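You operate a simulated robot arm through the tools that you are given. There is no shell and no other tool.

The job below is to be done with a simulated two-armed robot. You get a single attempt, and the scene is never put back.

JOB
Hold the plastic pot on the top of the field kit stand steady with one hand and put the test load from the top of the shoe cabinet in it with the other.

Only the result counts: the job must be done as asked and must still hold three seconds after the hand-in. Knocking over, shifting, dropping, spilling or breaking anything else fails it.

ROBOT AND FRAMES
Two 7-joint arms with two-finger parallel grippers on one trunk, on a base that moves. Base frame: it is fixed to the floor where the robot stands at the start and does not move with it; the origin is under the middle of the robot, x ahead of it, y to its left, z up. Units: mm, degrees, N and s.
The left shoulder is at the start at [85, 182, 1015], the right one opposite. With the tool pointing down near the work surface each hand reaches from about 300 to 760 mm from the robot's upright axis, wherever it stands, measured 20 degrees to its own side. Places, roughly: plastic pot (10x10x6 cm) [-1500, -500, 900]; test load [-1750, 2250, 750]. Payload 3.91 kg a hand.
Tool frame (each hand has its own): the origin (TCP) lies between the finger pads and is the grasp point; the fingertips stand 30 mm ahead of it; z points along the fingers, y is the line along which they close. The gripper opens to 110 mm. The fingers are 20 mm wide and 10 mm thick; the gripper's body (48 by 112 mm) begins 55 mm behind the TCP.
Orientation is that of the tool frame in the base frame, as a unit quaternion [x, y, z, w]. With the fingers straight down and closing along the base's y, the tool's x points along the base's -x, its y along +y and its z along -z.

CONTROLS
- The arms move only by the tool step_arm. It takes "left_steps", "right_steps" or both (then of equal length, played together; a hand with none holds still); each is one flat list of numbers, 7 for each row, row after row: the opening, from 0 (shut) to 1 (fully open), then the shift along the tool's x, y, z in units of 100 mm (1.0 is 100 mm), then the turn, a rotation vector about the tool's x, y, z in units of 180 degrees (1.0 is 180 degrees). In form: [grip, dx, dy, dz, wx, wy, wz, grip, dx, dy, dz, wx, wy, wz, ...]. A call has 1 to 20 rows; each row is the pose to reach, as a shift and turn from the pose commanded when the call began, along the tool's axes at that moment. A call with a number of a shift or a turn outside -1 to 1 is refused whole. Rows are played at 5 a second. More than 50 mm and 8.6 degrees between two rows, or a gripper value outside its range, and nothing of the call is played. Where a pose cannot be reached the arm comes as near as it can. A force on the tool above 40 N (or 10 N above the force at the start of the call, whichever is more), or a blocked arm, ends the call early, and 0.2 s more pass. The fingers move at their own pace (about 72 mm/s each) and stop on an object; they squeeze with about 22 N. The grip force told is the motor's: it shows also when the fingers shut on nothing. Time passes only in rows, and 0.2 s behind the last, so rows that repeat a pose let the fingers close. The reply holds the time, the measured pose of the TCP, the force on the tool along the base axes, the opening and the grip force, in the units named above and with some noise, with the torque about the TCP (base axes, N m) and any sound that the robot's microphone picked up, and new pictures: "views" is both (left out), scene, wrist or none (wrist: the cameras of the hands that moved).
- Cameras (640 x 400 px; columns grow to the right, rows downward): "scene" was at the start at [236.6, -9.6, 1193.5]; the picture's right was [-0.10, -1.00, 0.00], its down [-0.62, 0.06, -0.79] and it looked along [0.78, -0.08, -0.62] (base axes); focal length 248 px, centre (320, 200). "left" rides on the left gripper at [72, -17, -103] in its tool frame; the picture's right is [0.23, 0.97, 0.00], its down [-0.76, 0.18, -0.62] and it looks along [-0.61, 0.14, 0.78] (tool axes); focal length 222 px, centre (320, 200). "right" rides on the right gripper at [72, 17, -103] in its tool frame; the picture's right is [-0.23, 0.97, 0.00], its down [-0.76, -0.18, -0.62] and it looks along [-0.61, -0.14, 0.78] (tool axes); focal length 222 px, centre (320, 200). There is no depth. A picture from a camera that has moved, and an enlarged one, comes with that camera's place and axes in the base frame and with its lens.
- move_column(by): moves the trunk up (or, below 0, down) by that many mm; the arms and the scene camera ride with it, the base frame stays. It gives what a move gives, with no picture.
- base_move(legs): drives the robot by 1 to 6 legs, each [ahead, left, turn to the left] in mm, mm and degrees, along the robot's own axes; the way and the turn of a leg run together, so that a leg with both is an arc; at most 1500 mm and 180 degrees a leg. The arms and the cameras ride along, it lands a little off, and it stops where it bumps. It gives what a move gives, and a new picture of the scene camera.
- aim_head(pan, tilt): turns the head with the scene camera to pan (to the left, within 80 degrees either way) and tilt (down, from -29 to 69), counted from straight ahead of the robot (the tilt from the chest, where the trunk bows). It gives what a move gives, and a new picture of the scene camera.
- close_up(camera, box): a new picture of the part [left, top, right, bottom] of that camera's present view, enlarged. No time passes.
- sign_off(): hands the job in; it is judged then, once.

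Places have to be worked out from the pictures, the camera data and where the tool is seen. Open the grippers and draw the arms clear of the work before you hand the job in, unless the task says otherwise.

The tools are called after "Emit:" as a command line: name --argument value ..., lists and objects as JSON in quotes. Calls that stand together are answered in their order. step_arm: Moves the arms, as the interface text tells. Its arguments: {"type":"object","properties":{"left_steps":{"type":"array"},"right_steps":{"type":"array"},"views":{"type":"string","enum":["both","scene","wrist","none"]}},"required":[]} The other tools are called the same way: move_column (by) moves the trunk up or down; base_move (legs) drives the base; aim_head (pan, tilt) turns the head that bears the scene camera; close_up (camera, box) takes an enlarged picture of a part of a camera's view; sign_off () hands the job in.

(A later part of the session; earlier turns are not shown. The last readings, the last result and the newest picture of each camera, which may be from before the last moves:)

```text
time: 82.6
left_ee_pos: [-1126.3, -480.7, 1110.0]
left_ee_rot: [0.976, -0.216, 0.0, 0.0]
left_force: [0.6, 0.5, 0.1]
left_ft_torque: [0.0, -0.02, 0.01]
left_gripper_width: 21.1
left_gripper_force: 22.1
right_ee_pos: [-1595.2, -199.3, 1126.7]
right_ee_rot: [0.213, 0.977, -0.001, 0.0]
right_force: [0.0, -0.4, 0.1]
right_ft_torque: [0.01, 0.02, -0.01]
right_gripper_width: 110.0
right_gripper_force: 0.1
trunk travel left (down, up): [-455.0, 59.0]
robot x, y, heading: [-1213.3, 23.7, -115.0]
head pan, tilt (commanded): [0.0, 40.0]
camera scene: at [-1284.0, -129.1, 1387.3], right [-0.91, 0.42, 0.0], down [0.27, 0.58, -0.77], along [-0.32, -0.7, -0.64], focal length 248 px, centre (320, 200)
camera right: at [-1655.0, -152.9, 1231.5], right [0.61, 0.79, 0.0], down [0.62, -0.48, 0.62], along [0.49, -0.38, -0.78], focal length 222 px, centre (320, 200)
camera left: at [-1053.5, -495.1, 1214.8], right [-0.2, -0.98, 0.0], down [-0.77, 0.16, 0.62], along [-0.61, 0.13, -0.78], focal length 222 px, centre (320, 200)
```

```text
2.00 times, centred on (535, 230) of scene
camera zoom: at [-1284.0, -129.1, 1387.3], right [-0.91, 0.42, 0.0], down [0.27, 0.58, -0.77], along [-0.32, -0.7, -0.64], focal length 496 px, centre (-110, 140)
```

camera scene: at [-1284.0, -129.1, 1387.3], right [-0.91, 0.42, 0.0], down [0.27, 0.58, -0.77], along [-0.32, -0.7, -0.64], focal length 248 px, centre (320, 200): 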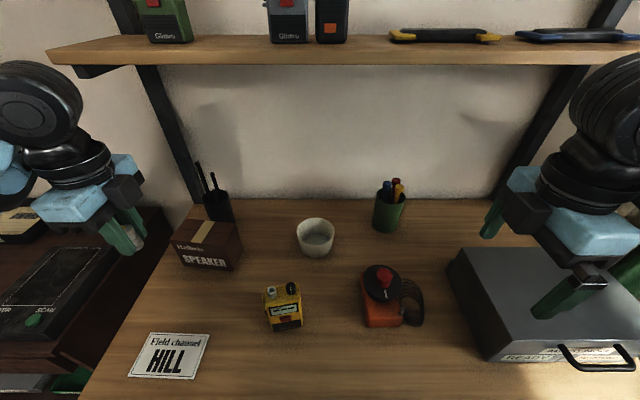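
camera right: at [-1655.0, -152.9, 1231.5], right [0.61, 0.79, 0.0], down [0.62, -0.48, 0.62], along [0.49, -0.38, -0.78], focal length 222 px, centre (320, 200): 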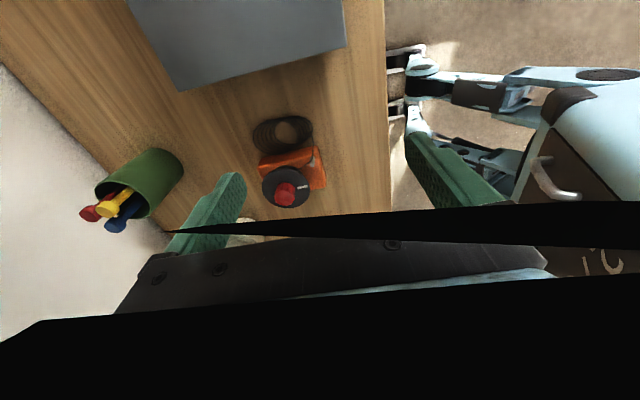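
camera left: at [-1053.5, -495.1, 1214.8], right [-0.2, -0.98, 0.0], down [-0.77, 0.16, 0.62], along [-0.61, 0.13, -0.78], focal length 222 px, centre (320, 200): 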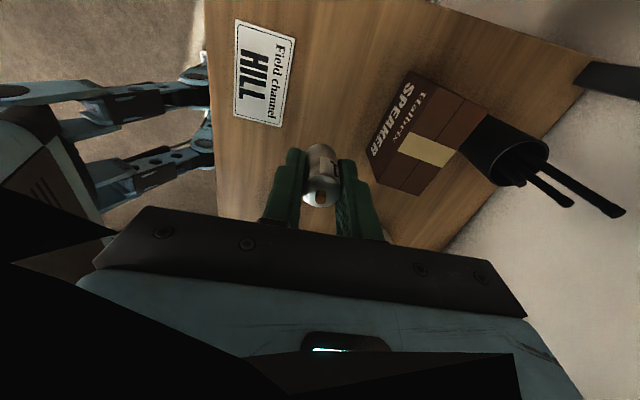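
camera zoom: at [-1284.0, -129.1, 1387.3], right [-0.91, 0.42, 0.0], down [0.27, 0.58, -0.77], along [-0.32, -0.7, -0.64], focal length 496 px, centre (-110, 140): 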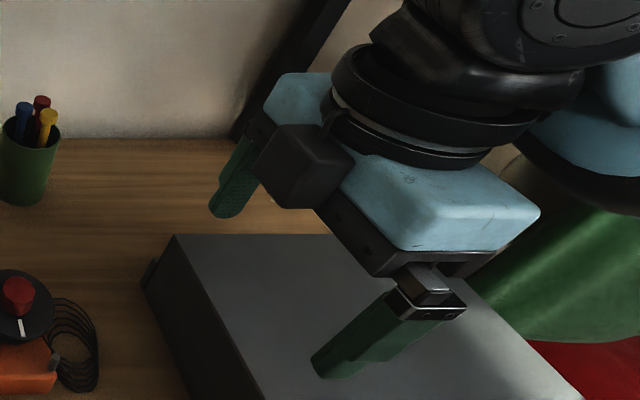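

There is a black box on the inner side of each hand now, which doesn't match where the camera is said to be; I need to know how it moves. I turn the left hand back by 60° and compare.

Emit:
step_arm --left_steps '[0, 0, 0, 0, 0, 0, -0.045, 0, 0, 0, 0, 0, 0, -0.09, 0, 0, 0, 0, 0, 0, -0.135, 0, 0, 0, 0, 0, 0, -0.18, 0, 0, 0, 0, 0, 0, -0.226, 0, 0, 0, 0, 0, 0, -0.271, 0, 0, 0, 0, 0, 0, -0.316, 0, 0, 0, 0, 0, 0, -0.333]' --views "none"

Emit:
close_up --camera "scene" --box '[0, 100, 240, 260]'

```text
time: 84.4
left_ee_pos: [-1127.2, -480.2, 1110.3]
left_ee_rot: [0.953, 0.304, 0.001, 0.0]
left_force: [0.1, 0.3, -1.3]
left_ft_torque: [0.01, 0.01, -0.01]
left_gripper_width: 20.9
left_gripper_force: 21.8
right_ee_pos: [-1596.3, -199.5, 1126.9]
right_ee_rot: [0.214, 0.977, 0.0, 0.0]
right_force: [-0.1, 0.4, 0.1]
right_ft_torque: [0.02, 0.02, 0.01]
right_gripper_width: 110.0
right_gripper_force: 0.1
trunk travel left (down, up): [-455.0, 59.0]
robot x, y, heading: [-1215.6, 21.6, -114.7]
head pan, tilt (commanded): [0.0, 40.0]
```

```text
2.50 times, centred on (120, 180) of scene
camera zoom: at [-1284.0, -129.0, 1387.3], right [-0.91, 0.42, 0.0], down [0.27, 0.58, -0.77], along [-0.32, -0.7, -0.64], focal length 621 px, centre (820, 250)
```

zoom: 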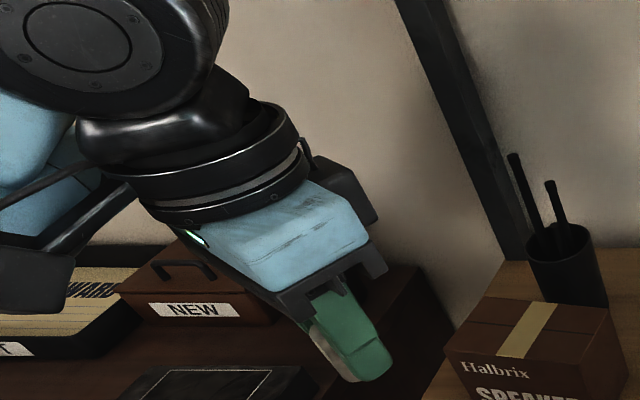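

Two boxes exist: the camera on the tool's +x side and another on the −x side, so I'll keep both hands' ±x sides out of the gap: right hand gripping from the right at about 30° elevation, left hand in default yaw leaning left about 20°. I begin: right hand moves 100 mm left and forward with +15° yaw, left hand yaws back 30°.

Emit:
step_arm --left_steps '[0, 0, 0, 0, 0, 0, -0.042, 0, 0, 0, 0, 0, 0, -0.083, 0, 0, 0, 0, 0, 0, -0.125, 0, 0, 0, 0, 0, 0, -0.167]' --right_steps '[1, -0.25, -0.25, 0, 0, 0, 0.021, 1, -0.5, -0.5, 0, 0, 0, 0.042, 1, -0.75, -0.75, 0, 0, 0, 0.063, 1, -1.0, -1.0, 0, 0, 0, 0.083]' --views "scene"

```text
time: 85.4
left_ee_pos: [-1126.0, -481.0, 1108.7]
left_ee_rot: [0.841, 0.541, 0.0, 0.0]
left_force: [-0.4, -0.2, -0.4]
left_ft_torque: [-0.02, -0.01, -0.02]
left_gripper_width: 21.0
left_gripper_force: 22.0
right_ee_pos: [-1546.8, -332.7, 1126.2]
right_ee_rot: [0.339, 0.941, 0.0, 0.0]
right_force: [0.2, -0.9, 0.6]
right_ft_torque: [0.02, 0.03, -0.01]
right_gripper_width: 110.0
right_gripper_force: 0.1
trunk travel left (down, up): [-455.0, 59.0]
robot x, y, heading: [-1213.4, 22.5, -114.7]
head pan, tilt (commanded): [0.0, 40.0]
camera scene: at [-1283.4, -130.2, 1387.2], right [-0.91, 0.42, 0.0], down [0.27, 0.58, -0.77], along [-0.32, -0.7, -0.64], focal length 248 px, centre (320, 200)
```

scene: 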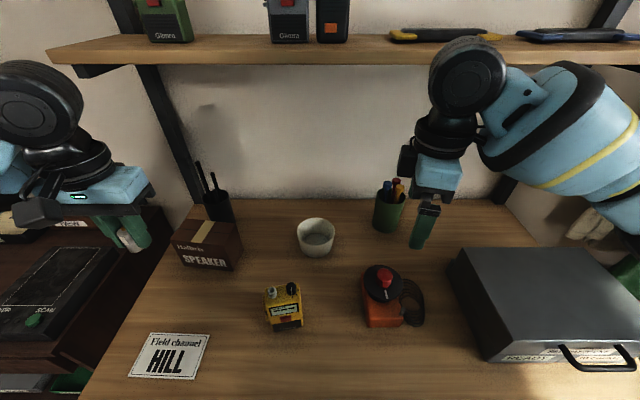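

The right hand now stands at 462 mm ahead, 155 mm right, with the grey box's top at about z 940 below its forearm. I tilt it 60° (fingers toward the left) while easing it toward the pot, all above z≈1090.

Emit:
step_arm --right_steps '[1, -0.1, -0.056, 0.025, 0, -0.042, 0, 1, -0.2, -0.112, 0.05, 0, -0.083, 0, 1, -0.3, -0.169, 0.075, 0, -0.125, 0, 1, -0.4, -0.225, 0.1, 0, -0.167, 0, 1, -0.5, -0.281, 0.125, 0, -0.208, 0, 1, -0.6, -0.337, 0.15, 0, -0.25, 0, 1, -0.7, -0.394, 0.175, 0, -0.292, 0, 1, -0.8, -0.45, 0.2, 0, -0.333, 0]' --views "both"

```text
time: 87.2
left_ee_pos: [-1127.4, -479.6, 1110.3]
left_ee_rot: [0.842, 0.539, 0.0, 0.0]
left_force: [0.2, 0.7, -0.2]
left_ft_torque: [0.0, 0.0, 0.0]
left_gripper_width: 21.4
left_gripper_force: 21.6
right_ee_pos: [-1515.4, -418.6, 1106.1]
right_ee_rot: [0.294, 0.814, -0.171, 0.471]
right_force: [-0.5, -0.1, -0.3]
right_ft_torque: [0.03, 0.01, 0.01]
right_gripper_width: 110.2
right_gripper_force: 0.1
trunk travel left (down, up): [-455.0, 59.0]
robot x, y, heading: [-1213.3, 23.1, -114.5]
head pan, tilt (commanded): [0.0, 40.0]
camera scene: at [-1284.1, -129.2, 1387.3], right [-0.91, 0.42, 0.0], down [0.27, 0.58, -0.77], along [-0.32, -0.7, -0.64], focal length 248 px, centre (320, 200)
camera right: at [-1601.5, -324.2, 1096.0], right [0.71, 0.68, 0.2], down [-0.24, -0.03, 0.97], along [0.66, -0.74, 0.14], focal length 222 px, centre (320, 200)
```

scene: 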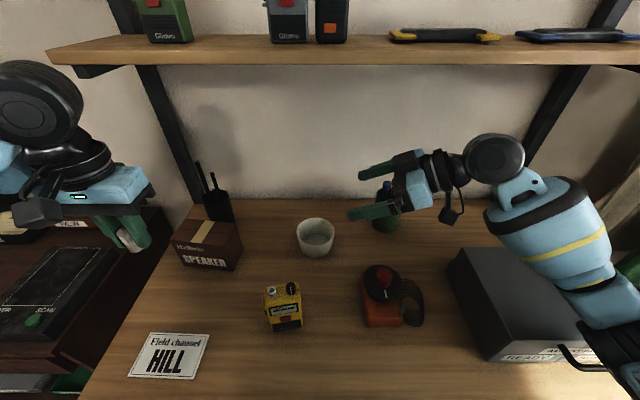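
right: 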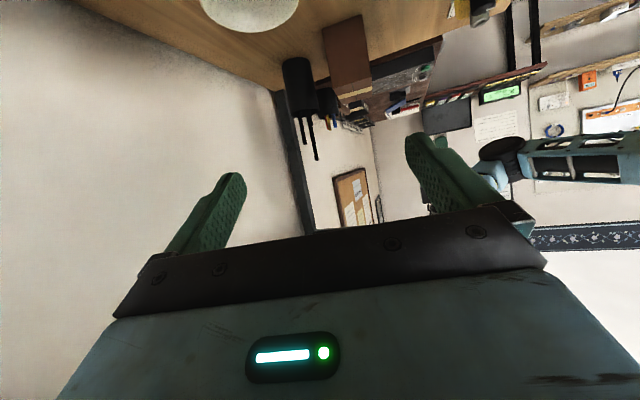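

The tilt was reached; the right elbow hangs lower, near the grey box, so I raise the trunk 55 mm and step back 30 mm to keep it well clear. Then I re-measure the pot.

Emit:
move_column --by 55

Emit:
base_move --legs '[[-30, 0, 0]]'

Emit:
close_up --camera "scene" --box '[280, 205, 360, 265]'

```text
time: 88.2
left_ee_pos: [-1127.4, -480.0, 1162.9]
left_ee_rot: [0.842, 0.539, 0.001, -0.001]
left_force: [0.2, -0.4, -1.6]
left_ft_torque: [0.05, -0.02, -0.04]
left_gripper_width: 21.4
left_gripper_force: 21.6
right_ee_pos: [-1514.3, -417.1, 1159.8]
right_ee_rot: [0.295, 0.814, -0.169, 0.47]
right_force: [0.0, 0.3, -0.3]
right_ft_torque: [-0.03, -0.04, 0.01]
right_gripper_width: 109.9
right_gripper_force: 0.1
trunk travel left (down, up): [-510.0, 4.0]
robot x, y, heading: [-1213.3, 21.4, -114.8]
head pan, tilt (commanded): [0.0, 40.0]
```

```text
time: 89.0
left_ee_pos: [-1115.4, -454.6, 1164.1]
left_ee_rot: [0.841, 0.54, 0.0, -0.001]
left_force: [-0.4, 0.3, -0.6]
left_ft_torque: [0.04, 0.0, -0.02]
left_gripper_width: 21.0
left_gripper_force: 22.6
right_ee_pos: [-1502.5, -391.3, 1160.4]
right_ee_rot: [0.295, 0.815, -0.17, 0.469]
right_force: [-0.2, 0.1, 0.8]
right_ft_torque: [-0.02, -0.02, 0.03]
right_gripper_width: 110.1
right_gripper_force: 0.1
trunk travel left (down, up): [-510.0, 4.0]
robot x, y, heading: [-1197.9, 50.2, -114.4]
head pan, tilt (commanded): [0.0, 40.0]
camera scene: at [-1245.4, -44.9, 1450.1], right [-0.91, 0.42, 0.0], down [0.27, 0.59, -0.76], along [-0.32, -0.69, -0.64], focal length 248 px, centre (320, 200)
```

scene: 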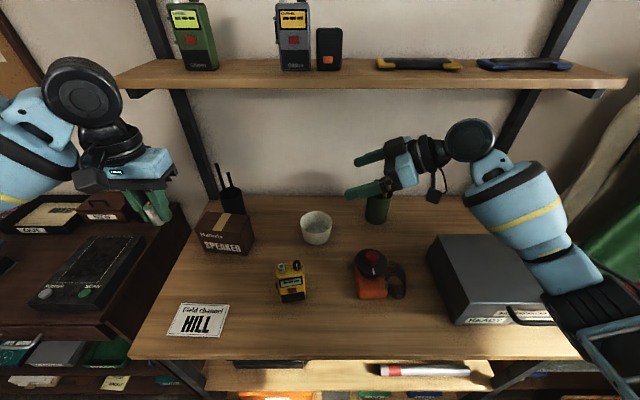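

```text
6.67 times, centred on (320, 235) of scene
camera zoom: at [-1245.4, -44.9, 1450.1], right [-0.91, 0.42, 0.0], down [0.27, 0.59, -0.76], along [-0.32, -0.69, -0.64], focal length 1655 px, centre (320, -33)
```

zoom: 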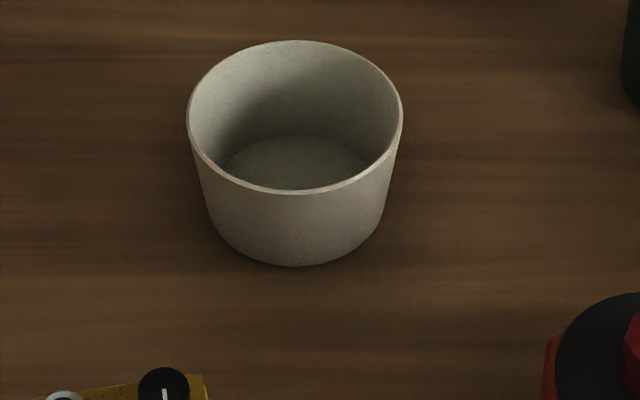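

The pot's centre is re-measured at about (-1456, -529), rim z≈918, unmoved. The right hand points at it at 30° elevation; I bring it down and across toward a hover over the pot's right side.

Emit:
step_arm --right_steps '[1, 0.168, -0.096, 0.248, 0, 0, 0, 1, 0.336, -0.192, 0.497, 0, 0, 0, 1, 0.504, -0.287, 0.745, 0, 0, 0, 1, 0.672, -0.383, 0.993, 0, 0, 0]' --views "both"

```text
time: 90.0
left_ee_pos: [-1114.3, -454.1, 1164.6]
left_ee_rot: [0.842, 0.539, 0.0, 0.0]
left_force: [-0.2, 0.2, -1.0]
left_ft_torque: [0.04, 0.02, 0.01]
left_gripper_width: 20.9
left_gripper_force: 21.9
right_ee_pos: [-1486.5, -455.1, 1053.8]
right_ee_rot: [0.294, 0.815, -0.169, 0.469]
right_force: [-0.1, 0.4, 0.8]
right_ft_torque: [0.02, 0.03, -0.01]
right_gripper_width: 110.0
right_gripper_force: 0.0
trunk travel left (down, up): [-510.0, 4.0]
robot x, y, heading: [-1200.8, 46.7, -114.8]
head pan, tilt (commanded): [0.0, 40.0]
camera scene: at [-1244.5, -44.2, 1450.3], right [-0.91, 0.42, 0.0], down [0.27, 0.58, -0.77], along [-0.32, -0.7, -0.64], focal length 248 px, centre (320, 200)
camera right: at [-1573.1, -361.2, 1044.1], right [0.71, 0.68, 0.2], down [-0.23, -0.04, 0.97], along [0.66, -0.74, 0.13], focal length 222 px, centre (320, 200)
```

scene: 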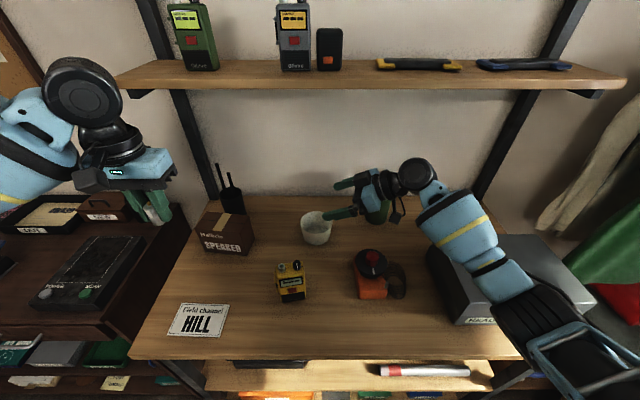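
right: 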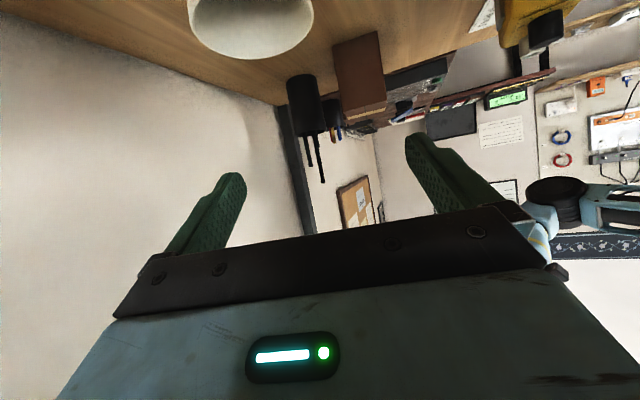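

Clearances look fine. I move on to the hover with the fingers straddling the pot from above, TCP at z≈1000.

Emit:
step_arm --right_steps '[1, 0.07, -0.124, 0.236, 0, 0, 0, 1, 0.14, -0.249, 0.473, 0, 0, 0, 1, 0.211, -0.373, 0.709, 0, 0, 0]' --views "both"

Emit:
close_up --camera "scene" --box '[250, 140, 490, 290]'

```text
time: 90.8
left_ee_pos: [-1114.4, -454.6, 1164.5]
left_ee_rot: [0.842, 0.54, 0.0, 0.0]
left_force: [0.3, -0.2, 0.2]
left_ft_torque: [0.02, 0.01, -0.02]
left_gripper_width: 21.1
left_gripper_force: 21.3
right_ee_pos: [-1470.9, -514.4, 1001.1]
right_ee_rot: [0.294, 0.815, -0.17, 0.469]
right_force: [-0.1, 0.4, 0.8]
right_ft_torque: [0.0, 0.02, -0.02]
right_gripper_width: 110.1
right_gripper_force: 0.1
trunk travel left (down, up): [-510.0, 4.0]
robot x, y, heading: [-1201.7, 48.2, -114.6]
head pan, tilt (commanded): [0.0, 40.0]
camera scene: at [-1244.2, -43.9, 1450.4], right [-0.91, 0.42, 0.0], down [0.27, 0.58, -0.77], along [-0.32, -0.7, -0.64], focal length 248 px, centre (320, 200)
camera right: at [-1557.7, -420.3, 991.9], right [0.71, 0.68, 0.2], down [-0.23, -0.04, 0.97], along [0.66, -0.74, 0.13], focal length 222 px, centre (320, 200)
```

scene: 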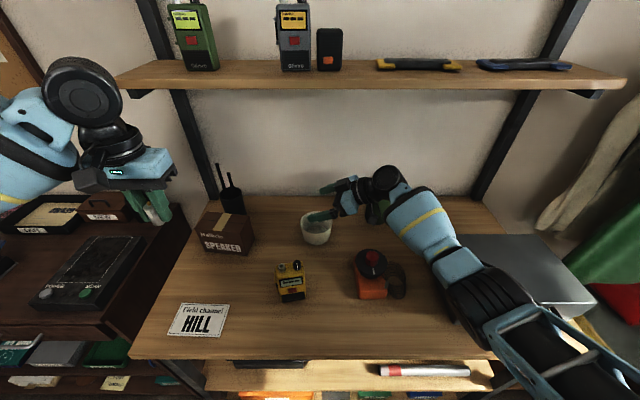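
right: 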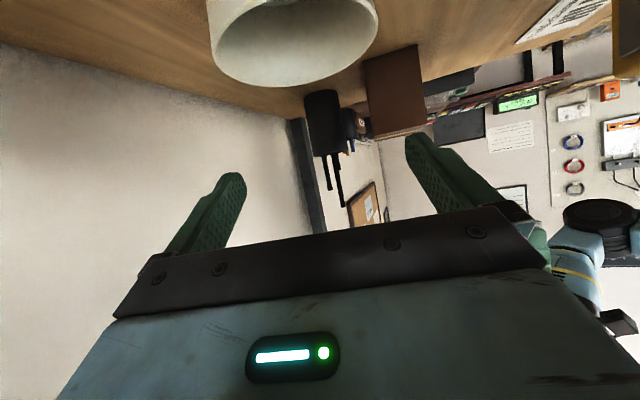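

```text
2.67 times, centred on (370, 215) of scene
camera zoom: at [-1244.2, -43.9, 1450.4], right [-0.91, 0.42, 0.0], down [0.27, 0.58, -0.77], along [-0.32, -0.7, -0.64], focal length 662 px, centre (187, 160)
```

zoom: 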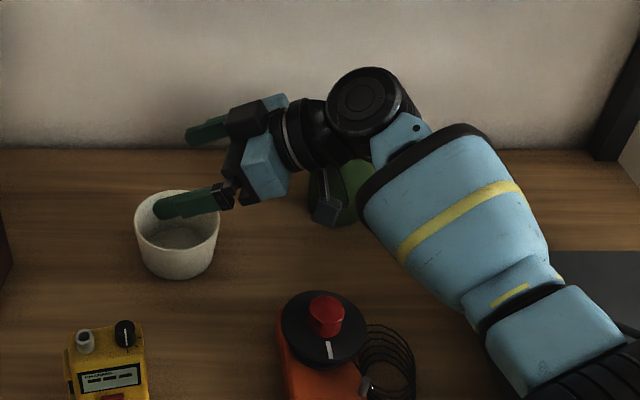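

The hand hovers over the pot with the fingers on either side of its centre line. I enlarge the right wrist view to check the alignment before lowering.

Emit:
close_up --camera "right" --box '[160, 0, 480, 200]'

```text
2.00 times, centred on (320, 100) of right
camera zoom: at [-1557.7, -420.3, 991.9], right [0.71, 0.68, 0.2], down [-0.23, -0.04, 0.97], along [0.66, -0.74, 0.13], focal length 444 px, centre (320, 400)
```

zoom: 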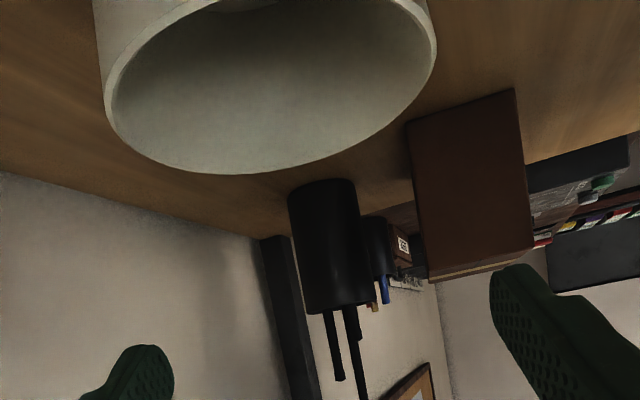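

The rim lies where I computed it (within a few mm), centred between the fingers with about 6 mm spare each side. I lower 55 mm so the tips are just above the rim and look again.

Emit:
step_arm --right_steps '[1, 0.157, -0.006, 0.094, 0, 0, 0, 1, 0.315, -0.012, 0.189, 0, 0, 0, 1, 0.472, -0.017, 0.283, 0, 0, 0]' --views "both"

Emit:
close_up --camera "scene" --box '[260, 170, 420, 270]'

Emit:
close_up --camera "right" --box '[160, 0, 480, 200]'

```text
time: 91.6
left_ee_pos: [-1114.6, -454.0, 1164.7]
left_ee_rot: [0.842, 0.539, 0.0, 0.0]
left_force: [0.0, 0.4, -1.0]
left_ft_torque: [0.02, 0.0, 0.03]
left_gripper_width: 21.0
left_gripper_force: 22.0
right_ee_pos: [-1472.0, -516.0, 945.1]
right_ee_rot: [0.293, 0.815, -0.17, 0.47]
right_force: [0.8, 0.1, -0.4]
right_ft_torque: [-0.01, -0.02, -0.02]
right_gripper_width: 110.2
right_gripper_force: 0.1
trunk travel left (down, up): [-510.0, 4.0]
robot x, y, heading: [-1200.5, 48.6, -114.6]
head pan, tilt (commanded): [0.0, 40.0]
camera scene: at [-1244.6, -43.4, 1450.4], right [-0.91, 0.42, 0.0], down [0.27, 0.58, -0.77], along [-0.32, -0.7, -0.64], focal length 248 px, centre (320, 200)
camera right: at [-1558.8, -421.5, 934.8], right [0.71, 0.68, 0.2], down [-0.23, -0.03, 0.97], along [0.66, -0.74, 0.13], focal length 222 px, centre (320, 200)
```

scene: 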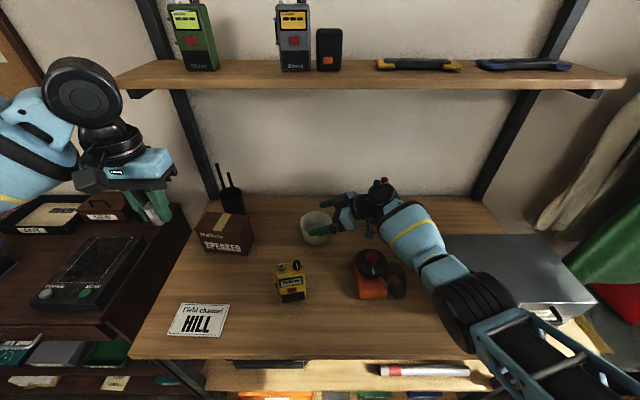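
right: 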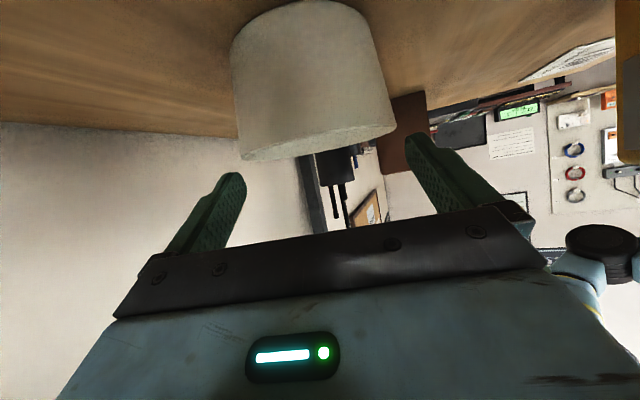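

```text
4.00 times, centred on (340, 220) of scene
camera zoom: at [-1244.6, -43.4, 1450.4], right [-0.91, 0.42, 0.0], down [0.27, 0.58, -0.77], along [-0.32, -0.7, -0.64], focal length 993 px, centre (240, 120)
```

zoom: 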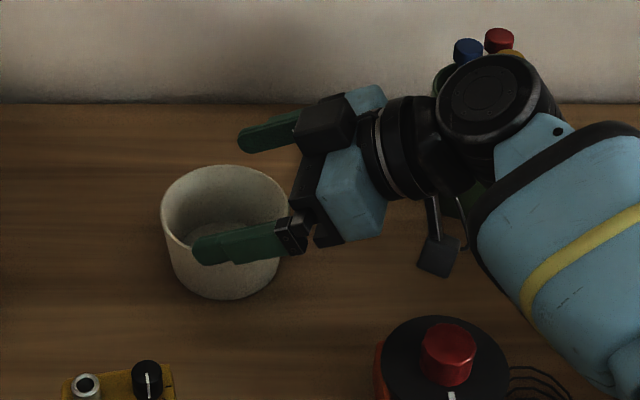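

```text
2.00 times, centred on (320, 100) of right
camera zoom: at [-1558.8, -421.5, 934.8], right [0.71, 0.68, 0.2], down [-0.23, -0.03, 0.97], along [0.66, -0.74, 0.13], focal length 444 px, centre (320, 400)
```

zoom: 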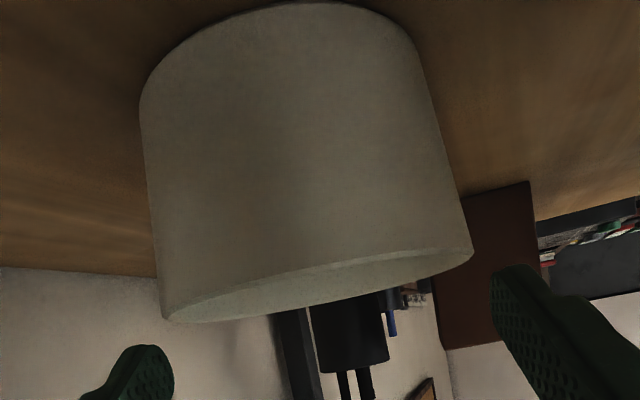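

The pot's rim is centred between the fingers to within a millimetre, with about 5 mm spare each side. I lower the last 27 mm.

Emit:
step_arm --right_steps '[1, 0.08, -0.005, 0.046, 0, 0, 0, 1, 0.16, -0.005, 0.092, 0, 0, 0, 1, 0.234, -0.005, 0.136, 0, 0, 0]' --views "both"

Emit:
close_up --camera "scene" --box '[260, 170, 420, 270]'

Emit:
close_up --camera "right" --box '[160, 0, 480, 200]'

```text
time: 92.4
left_ee_pos: [-1114.5, -453.6, 1164.8]
left_ee_rot: [0.842, 0.54, 0.0, 0.0]
left_force: [0.1, -0.1, -1.3]
left_ft_torque: [0.01, -0.01, 0.0]
left_gripper_width: 21.0
left_gripper_force: 22.0
right_ee_pos: [-1472.4, -516.8, 917.8]
right_ee_rot: [0.294, 0.815, -0.169, 0.47]
right_force: [0.1, -0.1, 0.0]
right_ft_torque: [-0.02, 0.01, 0.0]
right_gripper_width: 110.2
right_gripper_force: 0.0
trunk travel left (down, up): [-510.0, 4.0]
robot x, y, heading: [-1202.7, 43.3, -114.9]
head pan, tilt (commanded): [0.0, 40.0]
camera scene: at [-1244.5, -43.4, 1450.4], right [-0.91, 0.42, 0.0], down [0.27, 0.58, -0.77], along [-0.32, -0.7, -0.64], focal length 248 px, centre (320, 200)
camera right: at [-1558.4, -423.4, 908.1], right [0.71, 0.68, 0.2], down [-0.23, -0.03, 0.97], along [0.66, -0.74, 0.13], focal length 222 px, centre (320, 200)
```

scene: 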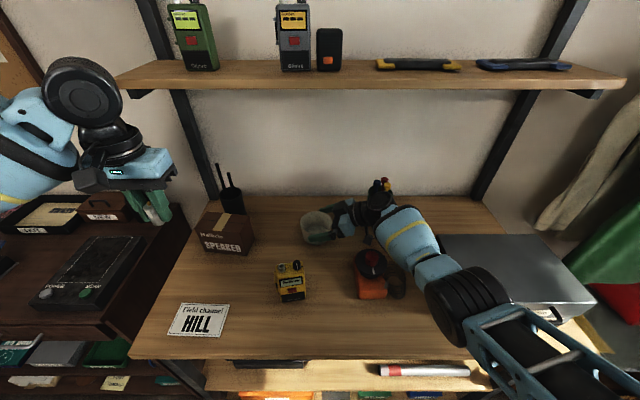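
right: 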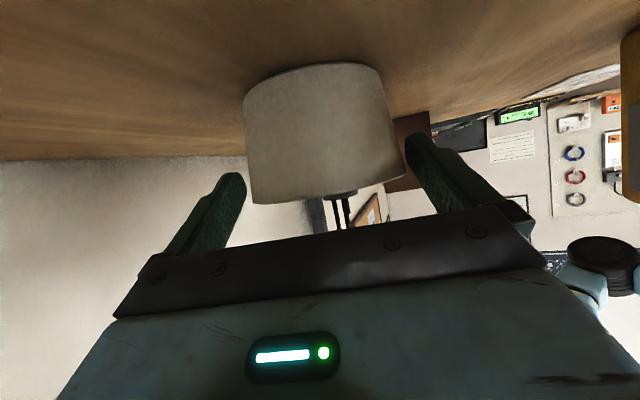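

```text
4.00 times, centred on (340, 220) of scene
camera zoom: at [-1244.5, -43.4, 1450.4], right [-0.91, 0.42, 0.0], down [0.27, 0.58, -0.77], along [-0.32, -0.7, -0.64], focal length 993 px, centre (240, 120)
```

zoom: 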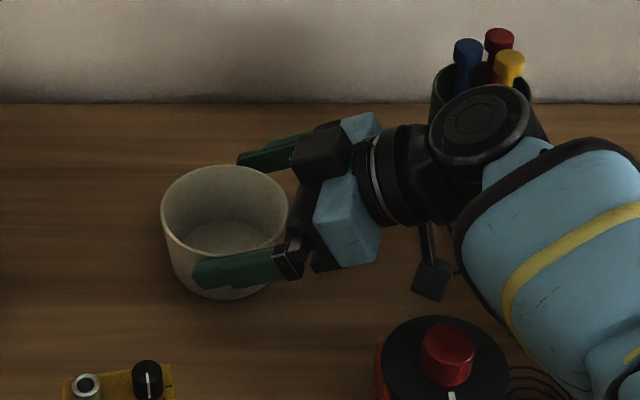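

```text
2.00 times, centred on (320, 100) of right
camera zoom: at [-1558.4, -423.4, 908.1], right [0.71, 0.68, 0.2], down [-0.23, -0.03, 0.97], along [0.66, -0.74, 0.13], focal length 444 px, centre (320, 400)
```

zoom: 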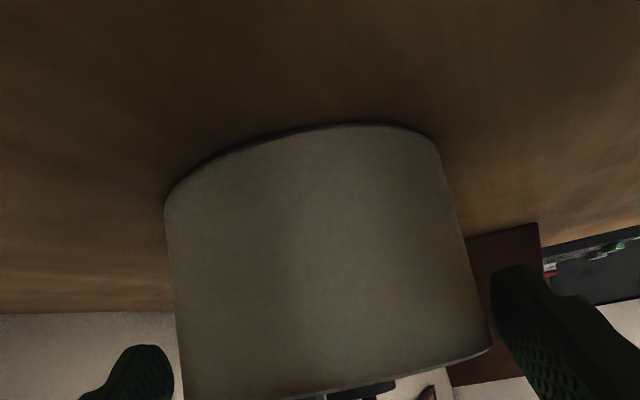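

The fingers straddle the pot with no contact force. I close the right gripper slowly on it.

Emit:
step_arm --right_steps '[0.96, 0, 0, 0, 0, 0, 0, 0.93, 0, 0, 0, 0, 0, 0, 0.9, 0, 0, 0, 0, 0, 0, 0.87, 0, 0, 0, 0, 0, 0, 0.84, 0, 0, 0, 0, 0, 0, 0.8, 0, 0, 0, 0, 0, 0]' --views "both"

Emit:
close_up --camera "scene" --box '[260, 170, 420, 270]'

```text
time: 93.8
left_ee_pos: [-1114.2, -454.4, 1165.6]
left_ee_rot: [0.842, 0.539, 0.0, 0.0]
left_force: [-0.1, 0.2, -0.1]
left_ft_torque: [0.0, -0.01, 0.01]
left_gripper_width: 21.0
left_gripper_force: 22.1
right_ee_pos: [-1473.1, -517.4, 917.9]
right_ee_rot: [0.294, 0.815, -0.17, 0.469]
right_force: [0.6, -0.2, 0.3]
right_ft_torque: [0.03, -0.03, 0.01]
right_gripper_width: 95.3
right_gripper_force: 22.0
trunk travel left (down, up): [-510.0, 4.0]
robot x, y, heading: [-1200.1, 53.9, -114.7]
head pan, tilt (commanded): [0.0, 40.0]
camera scene: at [-1244.5, -43.2, 1450.4], right [-0.91, 0.42, 0.0], down [0.27, 0.58, -0.77], along [-0.32, -0.7, -0.64], focal length 248 px, centre (320, 200)
camera right: at [-1558.6, -423.1, 908.2], right [0.71, 0.68, 0.2], down [-0.23, -0.03, 0.97], along [0.66, -0.74, 0.13], focal length 222 px, centre (320, 200)
```

scene: 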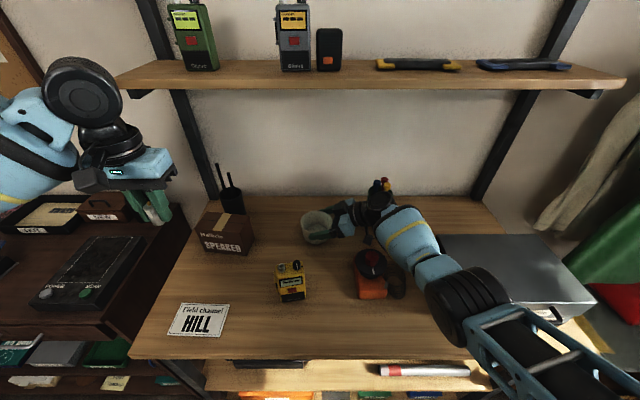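
right: 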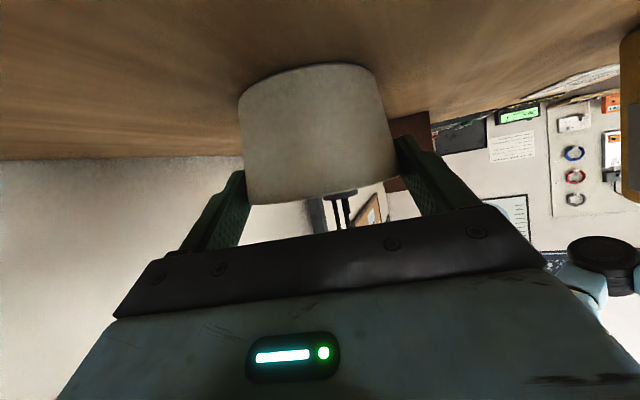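

```text
4.00 times, centred on (340, 220) of scene
camera zoom: at [-1244.5, -43.2, 1450.4], right [-0.91, 0.42, 0.0], down [0.27, 0.58, -0.77], along [-0.32, -0.7, -0.64], focal length 993 px, centre (240, 120)
```

zoom: 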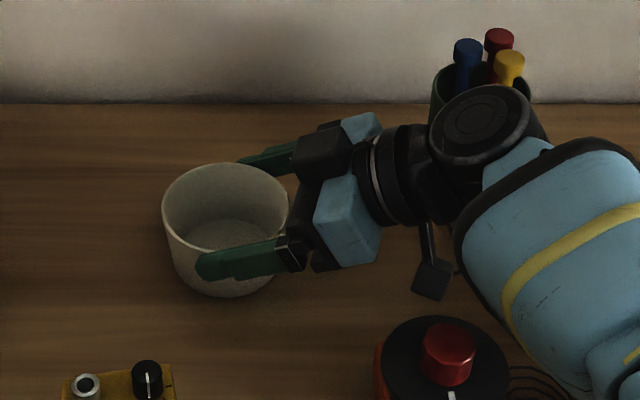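

The pot is gripped firmly (95 mm, 22 N) and has not moved visibly. Now the left hand: I lean it 18° to the left and move it toward the pot, staying above the desk items.

Emit:
step_arm --left_steps '[0, -0.238, -0.238, 0.15, 0.025, 0, 0, 0, -0.475, -0.475, 0.3, 0.05, 0, 0, 0, -0.713, -0.713, 0.45, 0.075, 0, 0, 0, -0.95, -0.95, 0.6, 0.1, 0, 0]' --views "both"

```text
time: 94.8
left_ee_pos: [-1243.3, -501.3, 1103.6]
left_ee_rot: [0.831, 0.533, -0.084, -0.132]
left_force: [0.0, -0.1, -0.6]
left_ft_torque: [0.03, 0.0, 0.02]
left_gripper_width: 20.9
left_gripper_force: 21.8
right_ee_pos: [-1472.4, -517.7, 917.8]
right_ee_rot: [0.294, 0.815, -0.17, 0.47]
right_force: [0.5, -0.5, 0.2]
right_ft_torque: [-0.01, 0.0, -0.01]
right_gripper_width: 95.0
right_gripper_force: 21.7
trunk travel left (down, up): [-510.0, 4.0]
robot x, y, heading: [-1205.0, 46.8, -114.7]
head pan, tilt (commanded): [0.0, 40.0]
camera scene: at [-1245.1, -43.4, 1450.4], right [-0.91, 0.42, 0.0], down [0.27, 0.58, -0.77], along [-0.32, -0.7, -0.64], focal length 248 px, centre (320, 200)
camera left: at [-1198.9, -440.7, 1208.7], right [0.94, -0.18, -0.3], down [0.01, -0.84, 0.54], along [-0.35, -0.51, -0.79], focal length 222 px, centre (320, 200)
```

scene: 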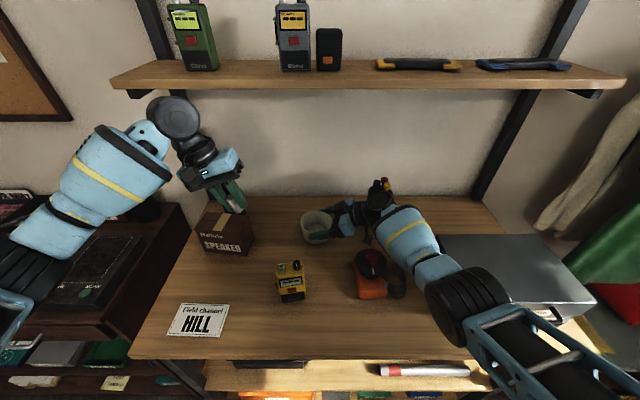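
left: 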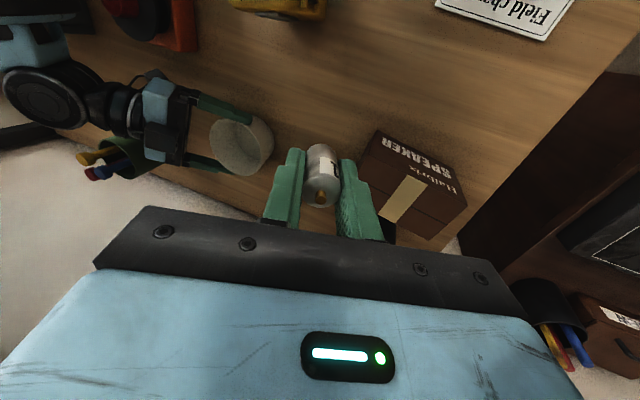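

The left hand leans as wanted with the load held. I go halfway toward the hover over the pot.

Emit:
step_arm --left_steps '[0, -0.192, -0.222, 0.236, 0, 0, 0, 0, -0.383, -0.443, 0.471, 0, 0, 0, 0, -0.575, -0.665, 0.707, 0, 0, 0]' --views "both"

```text
time: 95.6
left_ee_pos: [-1343.5, -514.6, 1054.1]
left_ee_rot: [0.831, 0.533, -0.085, -0.133]
left_force: [-0.3, 0.3, -0.6]
left_ft_torque: [0.0, -0.01, -0.01]
left_gripper_width: 21.0
left_gripper_force: 21.8
right_ee_pos: [-1473.6, -516.8, 917.2]
right_ee_rot: [0.294, 0.815, -0.17, 0.47]
right_force: [-0.4, 0.5, 0.2]
right_ft_torque: [-0.02, 0.01, 0.02]
right_gripper_width: 95.1
right_gripper_force: 22.0
trunk travel left (down, up): [-510.0, 4.0]
robot x, y, heading: [-1203.4, 49.7, -114.8]
head pan, tilt (commanded): [0.0, 40.0]
camera scene: at [-1245.8, -43.0, 1450.4], right [-0.91, 0.42, 0.0], down [0.27, 0.58, -0.77], along [-0.32, -0.7, -0.64], focal length 248 px, centre (320, 200)
camera left: at [-1298.5, -455.6, 1159.4], right [0.94, -0.18, -0.3], down [0.01, -0.84, 0.54], along [-0.35, -0.51, -0.79], focal length 222 px, centre (320, 200)
```

scene: 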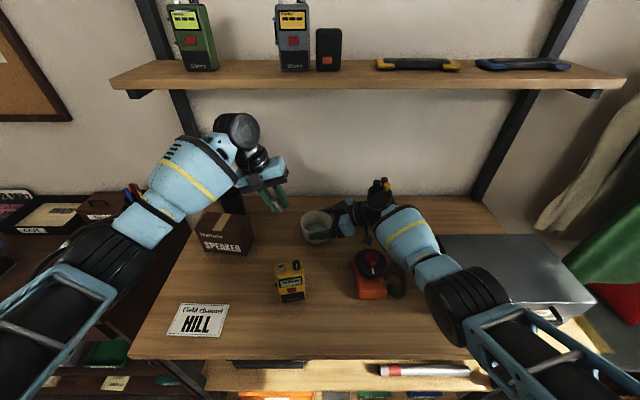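
left: 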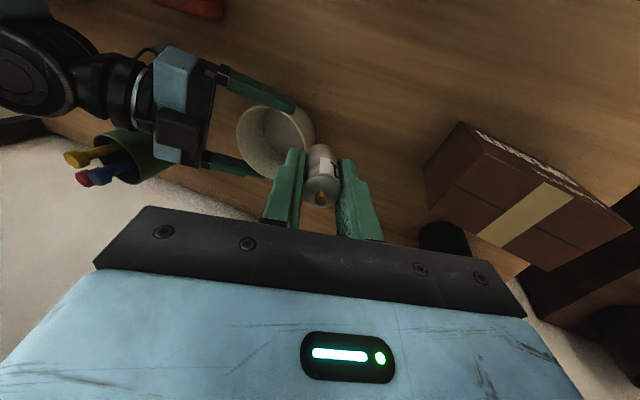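

The wrist view shows pot and right hand clearly and the way is free. I continue to the hover right over the pot, TCP at z≈1015.

Emit:
step_arm --left_steps '[0, -0.204, -0.229, 0.211, 0, 0, 0, 0, -0.407, -0.458, 0.421, 0, 0, 0, 0, -0.611, -0.687, 0.632, 0, 0, 0]' --views "both"

Emit:
close_up --camera "scene" --box '[220, 110, 420, 260]'

Emit:
close_up --camera "left" --box '[200, 80, 440, 230]'

```text
time: 96.4
left_ee_pos: [-1435.4, -530.7, 1020.2]
left_ee_rot: [0.833, 0.531, -0.084, -0.131]
left_force: [-1.0, -0.2, 0.0]
left_ft_torque: [0.0, -0.01, 0.03]
left_gripper_width: 21.1
left_gripper_force: 22.2
left hand out of reach, approached as far as the arm can: row 3
right_ee_pos: [-1473.0, -517.4, 917.9]
right_ee_rot: [0.294, 0.815, -0.17, 0.471]
right_force: [0.1, 0.2, 0.9]
right_ft_torque: [0.05, 0.03, -0.02]
right_gripper_width: 94.9
right_gripper_force: 22.1
trunk travel left (down, up): [-510.0, 4.0]
robot x, y, heading: [-1202.8, 53.0, -114.6]
head pan, tilt (commanded): [0.0, 40.0]
camera scene: at [-1245.3, -42.9, 1450.3], right [-0.91, 0.42, 0.0], down [0.27, 0.58, -0.77], along [-0.32, -0.7, -0.64], focal length 248 px, centre (320, 200)
camera left: at [-1390.4, -471.7, 1125.0], right [0.94, -0.18, -0.3], down [0.01, -0.84, 0.54], along [-0.35, -0.51, -0.79], focal length 222 px, centre (320, 200)
```

scene: 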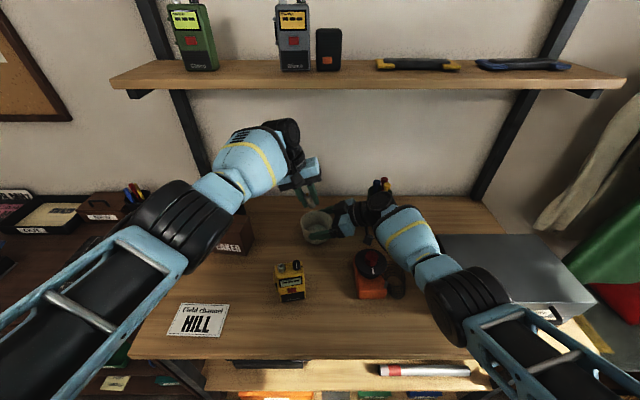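
left: 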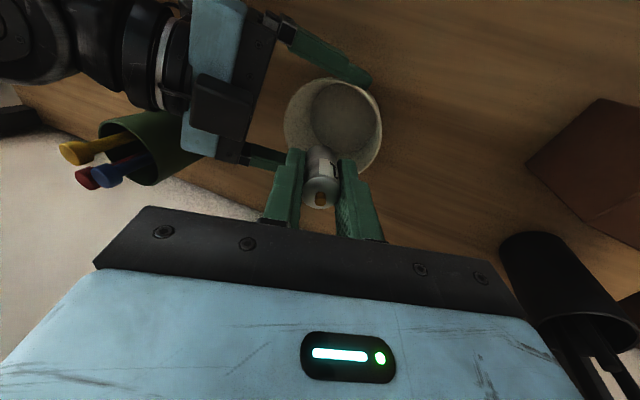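

```text
2.67 times, centred on (320, 185) of scene
camera zoom: at [-1245.3, -42.9, 1450.3], right [-0.91, 0.42, 0.0], down [0.27, 0.58, -0.77], along [-0.32, -0.7, -0.64], focal length 662 px, centre (320, 240)
```

zoom: 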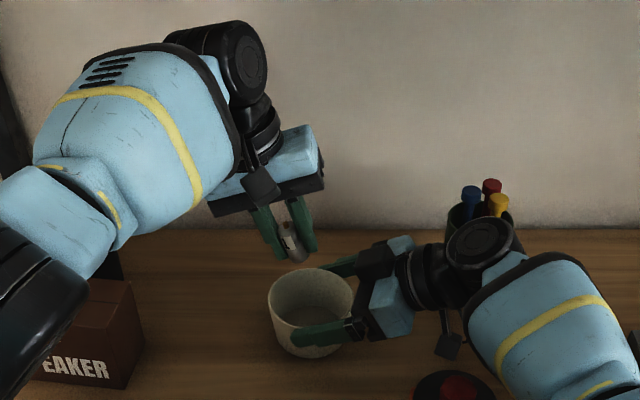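

```text
2.67 times, centred on (320, 155) of left
camera zoom: at [-1390.4, -471.7, 1125.0], right [0.94, -0.18, -0.3], down [0.01, -0.84, 0.54], along [-0.35, -0.51, -0.79], focal length 592 px, centre (320, 320)
```

zoom: 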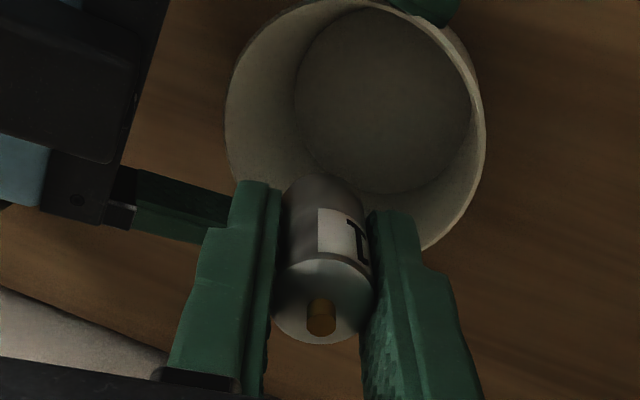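

The left arm is at the end of its reach, about 11 mm short. Pitching the left hand 15° (fingers pointing a bit forward) brings its wrist back within reach, so I turn it in place here at hover height.

Emit:
step_arm --left_steps '[0, 0, 0, 0, 0, -0.028, 0, 0, 0, 0, 0, 0, -0.056, 0, 0, 0, 0, 0, 0, -0.083, 0]' --views "both"

Emit:
close_up --camera "scene" --box '[220, 110, 420, 260]'

Emit:
close_up --camera "left" --box '[200, 80, 440, 230]'

```text
time: 97.2
left_ee_pos: [-1432.4, -531.8, 1020.9]
left_ee_rot: [0.814, 0.545, -0.192, -0.061]
left_force: [-0.4, 1.0, -0.7]
left_ft_torque: [-0.01, 0.01, 0.02]
left_gripper_width: 21.0
left_gripper_force: 22.7
right_ee_pos: [-1472.1, -516.8, 917.7]
right_ee_rot: [0.294, 0.815, -0.17, 0.469]
right_force: [0.6, -0.2, 0.4]
right_ft_torque: [-0.06, -0.06, -0.01]
right_gripper_width: 95.1
right_gripper_force: 21.9
trunk travel left (down, up): [-510.0, 4.0]
robot x, y, heading: [-1205.2, 50.7, -114.6]
head pan, tilt (commanded): [0.0, 40.0]
camera scene: at [-1244.4, -43.1, 1450.4], right [-0.91, 0.42, 0.0], down [0.27, 0.58, -0.77], along [-0.32, -0.7, -0.64], focal length 248 px, centre (320, 200)
camera left: at [-1384.1, -446.6, 1105.3], right [0.92, -0.18, -0.36], down [0.14, -0.69, 0.71], along [-0.38, -0.7, -0.61], focal length 222 px, centre (320, 200)
```

scene: 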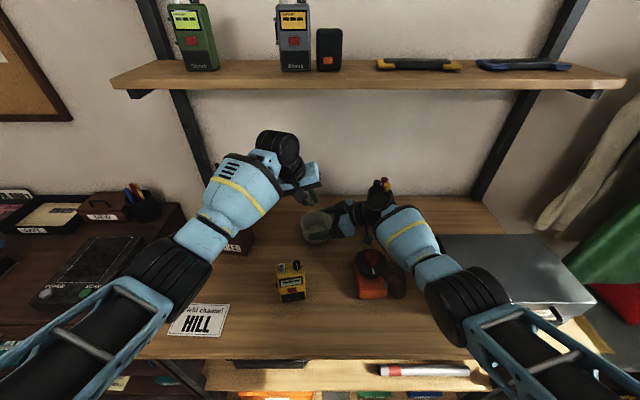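
left: 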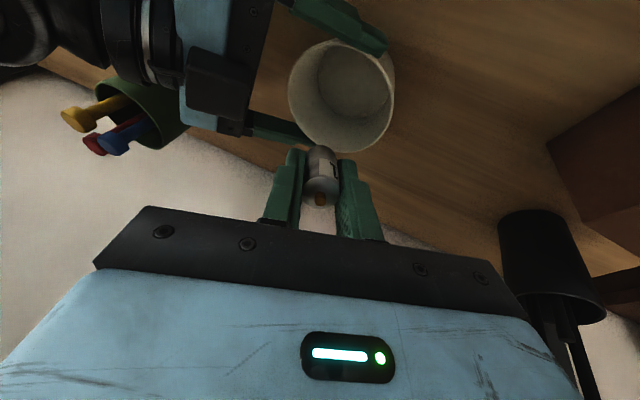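

```text
2.67 times, centred on (320, 185) of scene
camera zoom: at [-1244.4, -43.1, 1450.4], right [-0.91, 0.42, 0.0], down [0.27, 0.58, -0.77], along [-0.32, -0.7, -0.64], focal length 662 px, centre (320, 240)
```

zoom: 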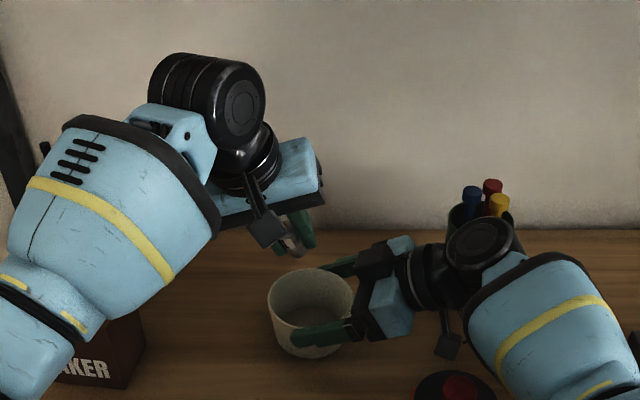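

```text
2.67 times, centred on (320, 155) of left
camera zoom: at [-1384.1, -446.6, 1105.3], right [0.92, -0.18, -0.36], down [0.14, -0.69, 0.71], along [-0.38, -0.7, -0.61], focal length 592 px, centre (320, 320)
```

zoom: 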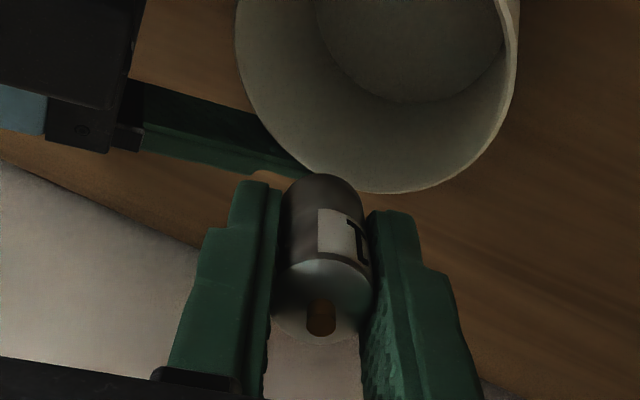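

The pitch brought it back into reach. The load's bottom centre is about 12 mm off the pot's centre, so I shift by (-10, +6) and lower to z≈976, still above the rim.

Emit:
step_arm --left_steps '[0, 0.045, 0.009, 0.149, 0, 0, 0, 0, 0.09, 0.018, 0.298, 0, 0, 0, 0, 0.134, 0.026, 0.446, 0, 0, 0]' --views "both"

Emit:
close_up --camera "scene" --box '[250, 140, 410, 260]'

Emit:
close_up --camera "left" --box '[200, 50, 440, 200]'

```text
time: 98.0
left_ee_pos: [-1443.3, -524.1, 975.7]
left_ee_rot: [0.814, 0.545, -0.192, -0.062]
left_force: [-0.8, -1.1, -0.4]
left_ft_torque: [0.0, -0.02, -0.01]
left_gripper_width: 21.0
left_gripper_force: 21.7
right_ee_pos: [-1471.8, -517.8, 918.2]
right_ee_rot: [0.294, 0.815, -0.17, 0.47]
right_force: [-0.1, 1.2, 0.3]
right_ft_torque: [0.0, -0.03, -0.01]
right_gripper_width: 94.9
right_gripper_force: 22.3
trunk travel left (down, up): [-510.0, 4.0]
robot x, y, heading: [-1202.7, 49.1, -114.6]
head pan, tilt (commanded): [0.0, 40.0]
camera scene: at [-1244.8, -43.2, 1450.4], right [-0.91, 0.42, 0.0], down [0.27, 0.58, -0.77], along [-0.32, -0.7, -0.64], focal length 248 px, centre (320, 200)
camera left: at [-1394.6, -440.1, 1060.6], right [0.92, -0.18, -0.36], down [0.14, -0.7, 0.7], along [-0.38, -0.7, -0.61], focal length 222 px, centre (320, 200)
```

scene: 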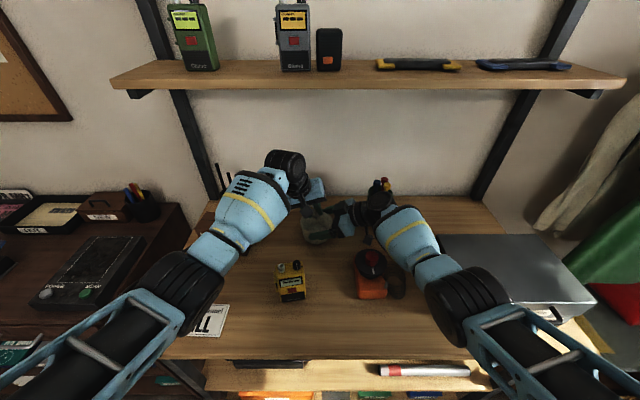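
left: 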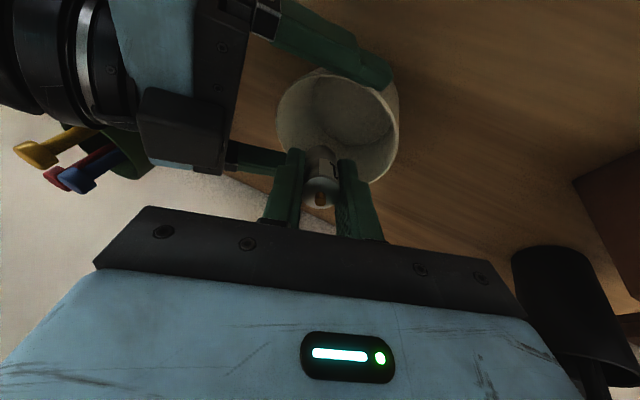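

```text
3.33 times, centred on (330, 200) of scene
camera zoom: at [-1244.8, -43.2, 1450.4], right [-0.91, 0.42, 0.0], down [0.27, 0.58, -0.77], along [-0.32, -0.7, -0.64], focal length 828 px, centre (287, 200)
```

zoom: 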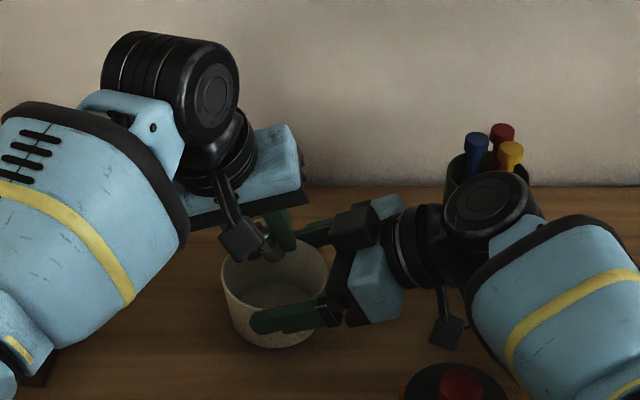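

```text
2.67 times, centred on (320, 125) of left
camera zoom: at [-1394.6, -440.1, 1060.6], right [0.92, -0.18, -0.36], down [0.14, -0.7, 0.7], along [-0.38, -0.7, -0.61], focal length 592 px, centre (320, 400)
```

zoom: 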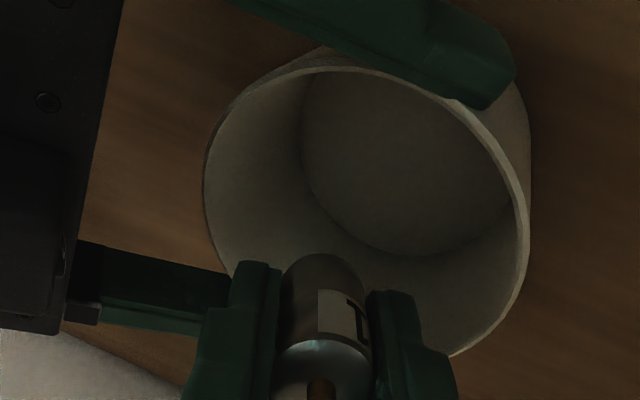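

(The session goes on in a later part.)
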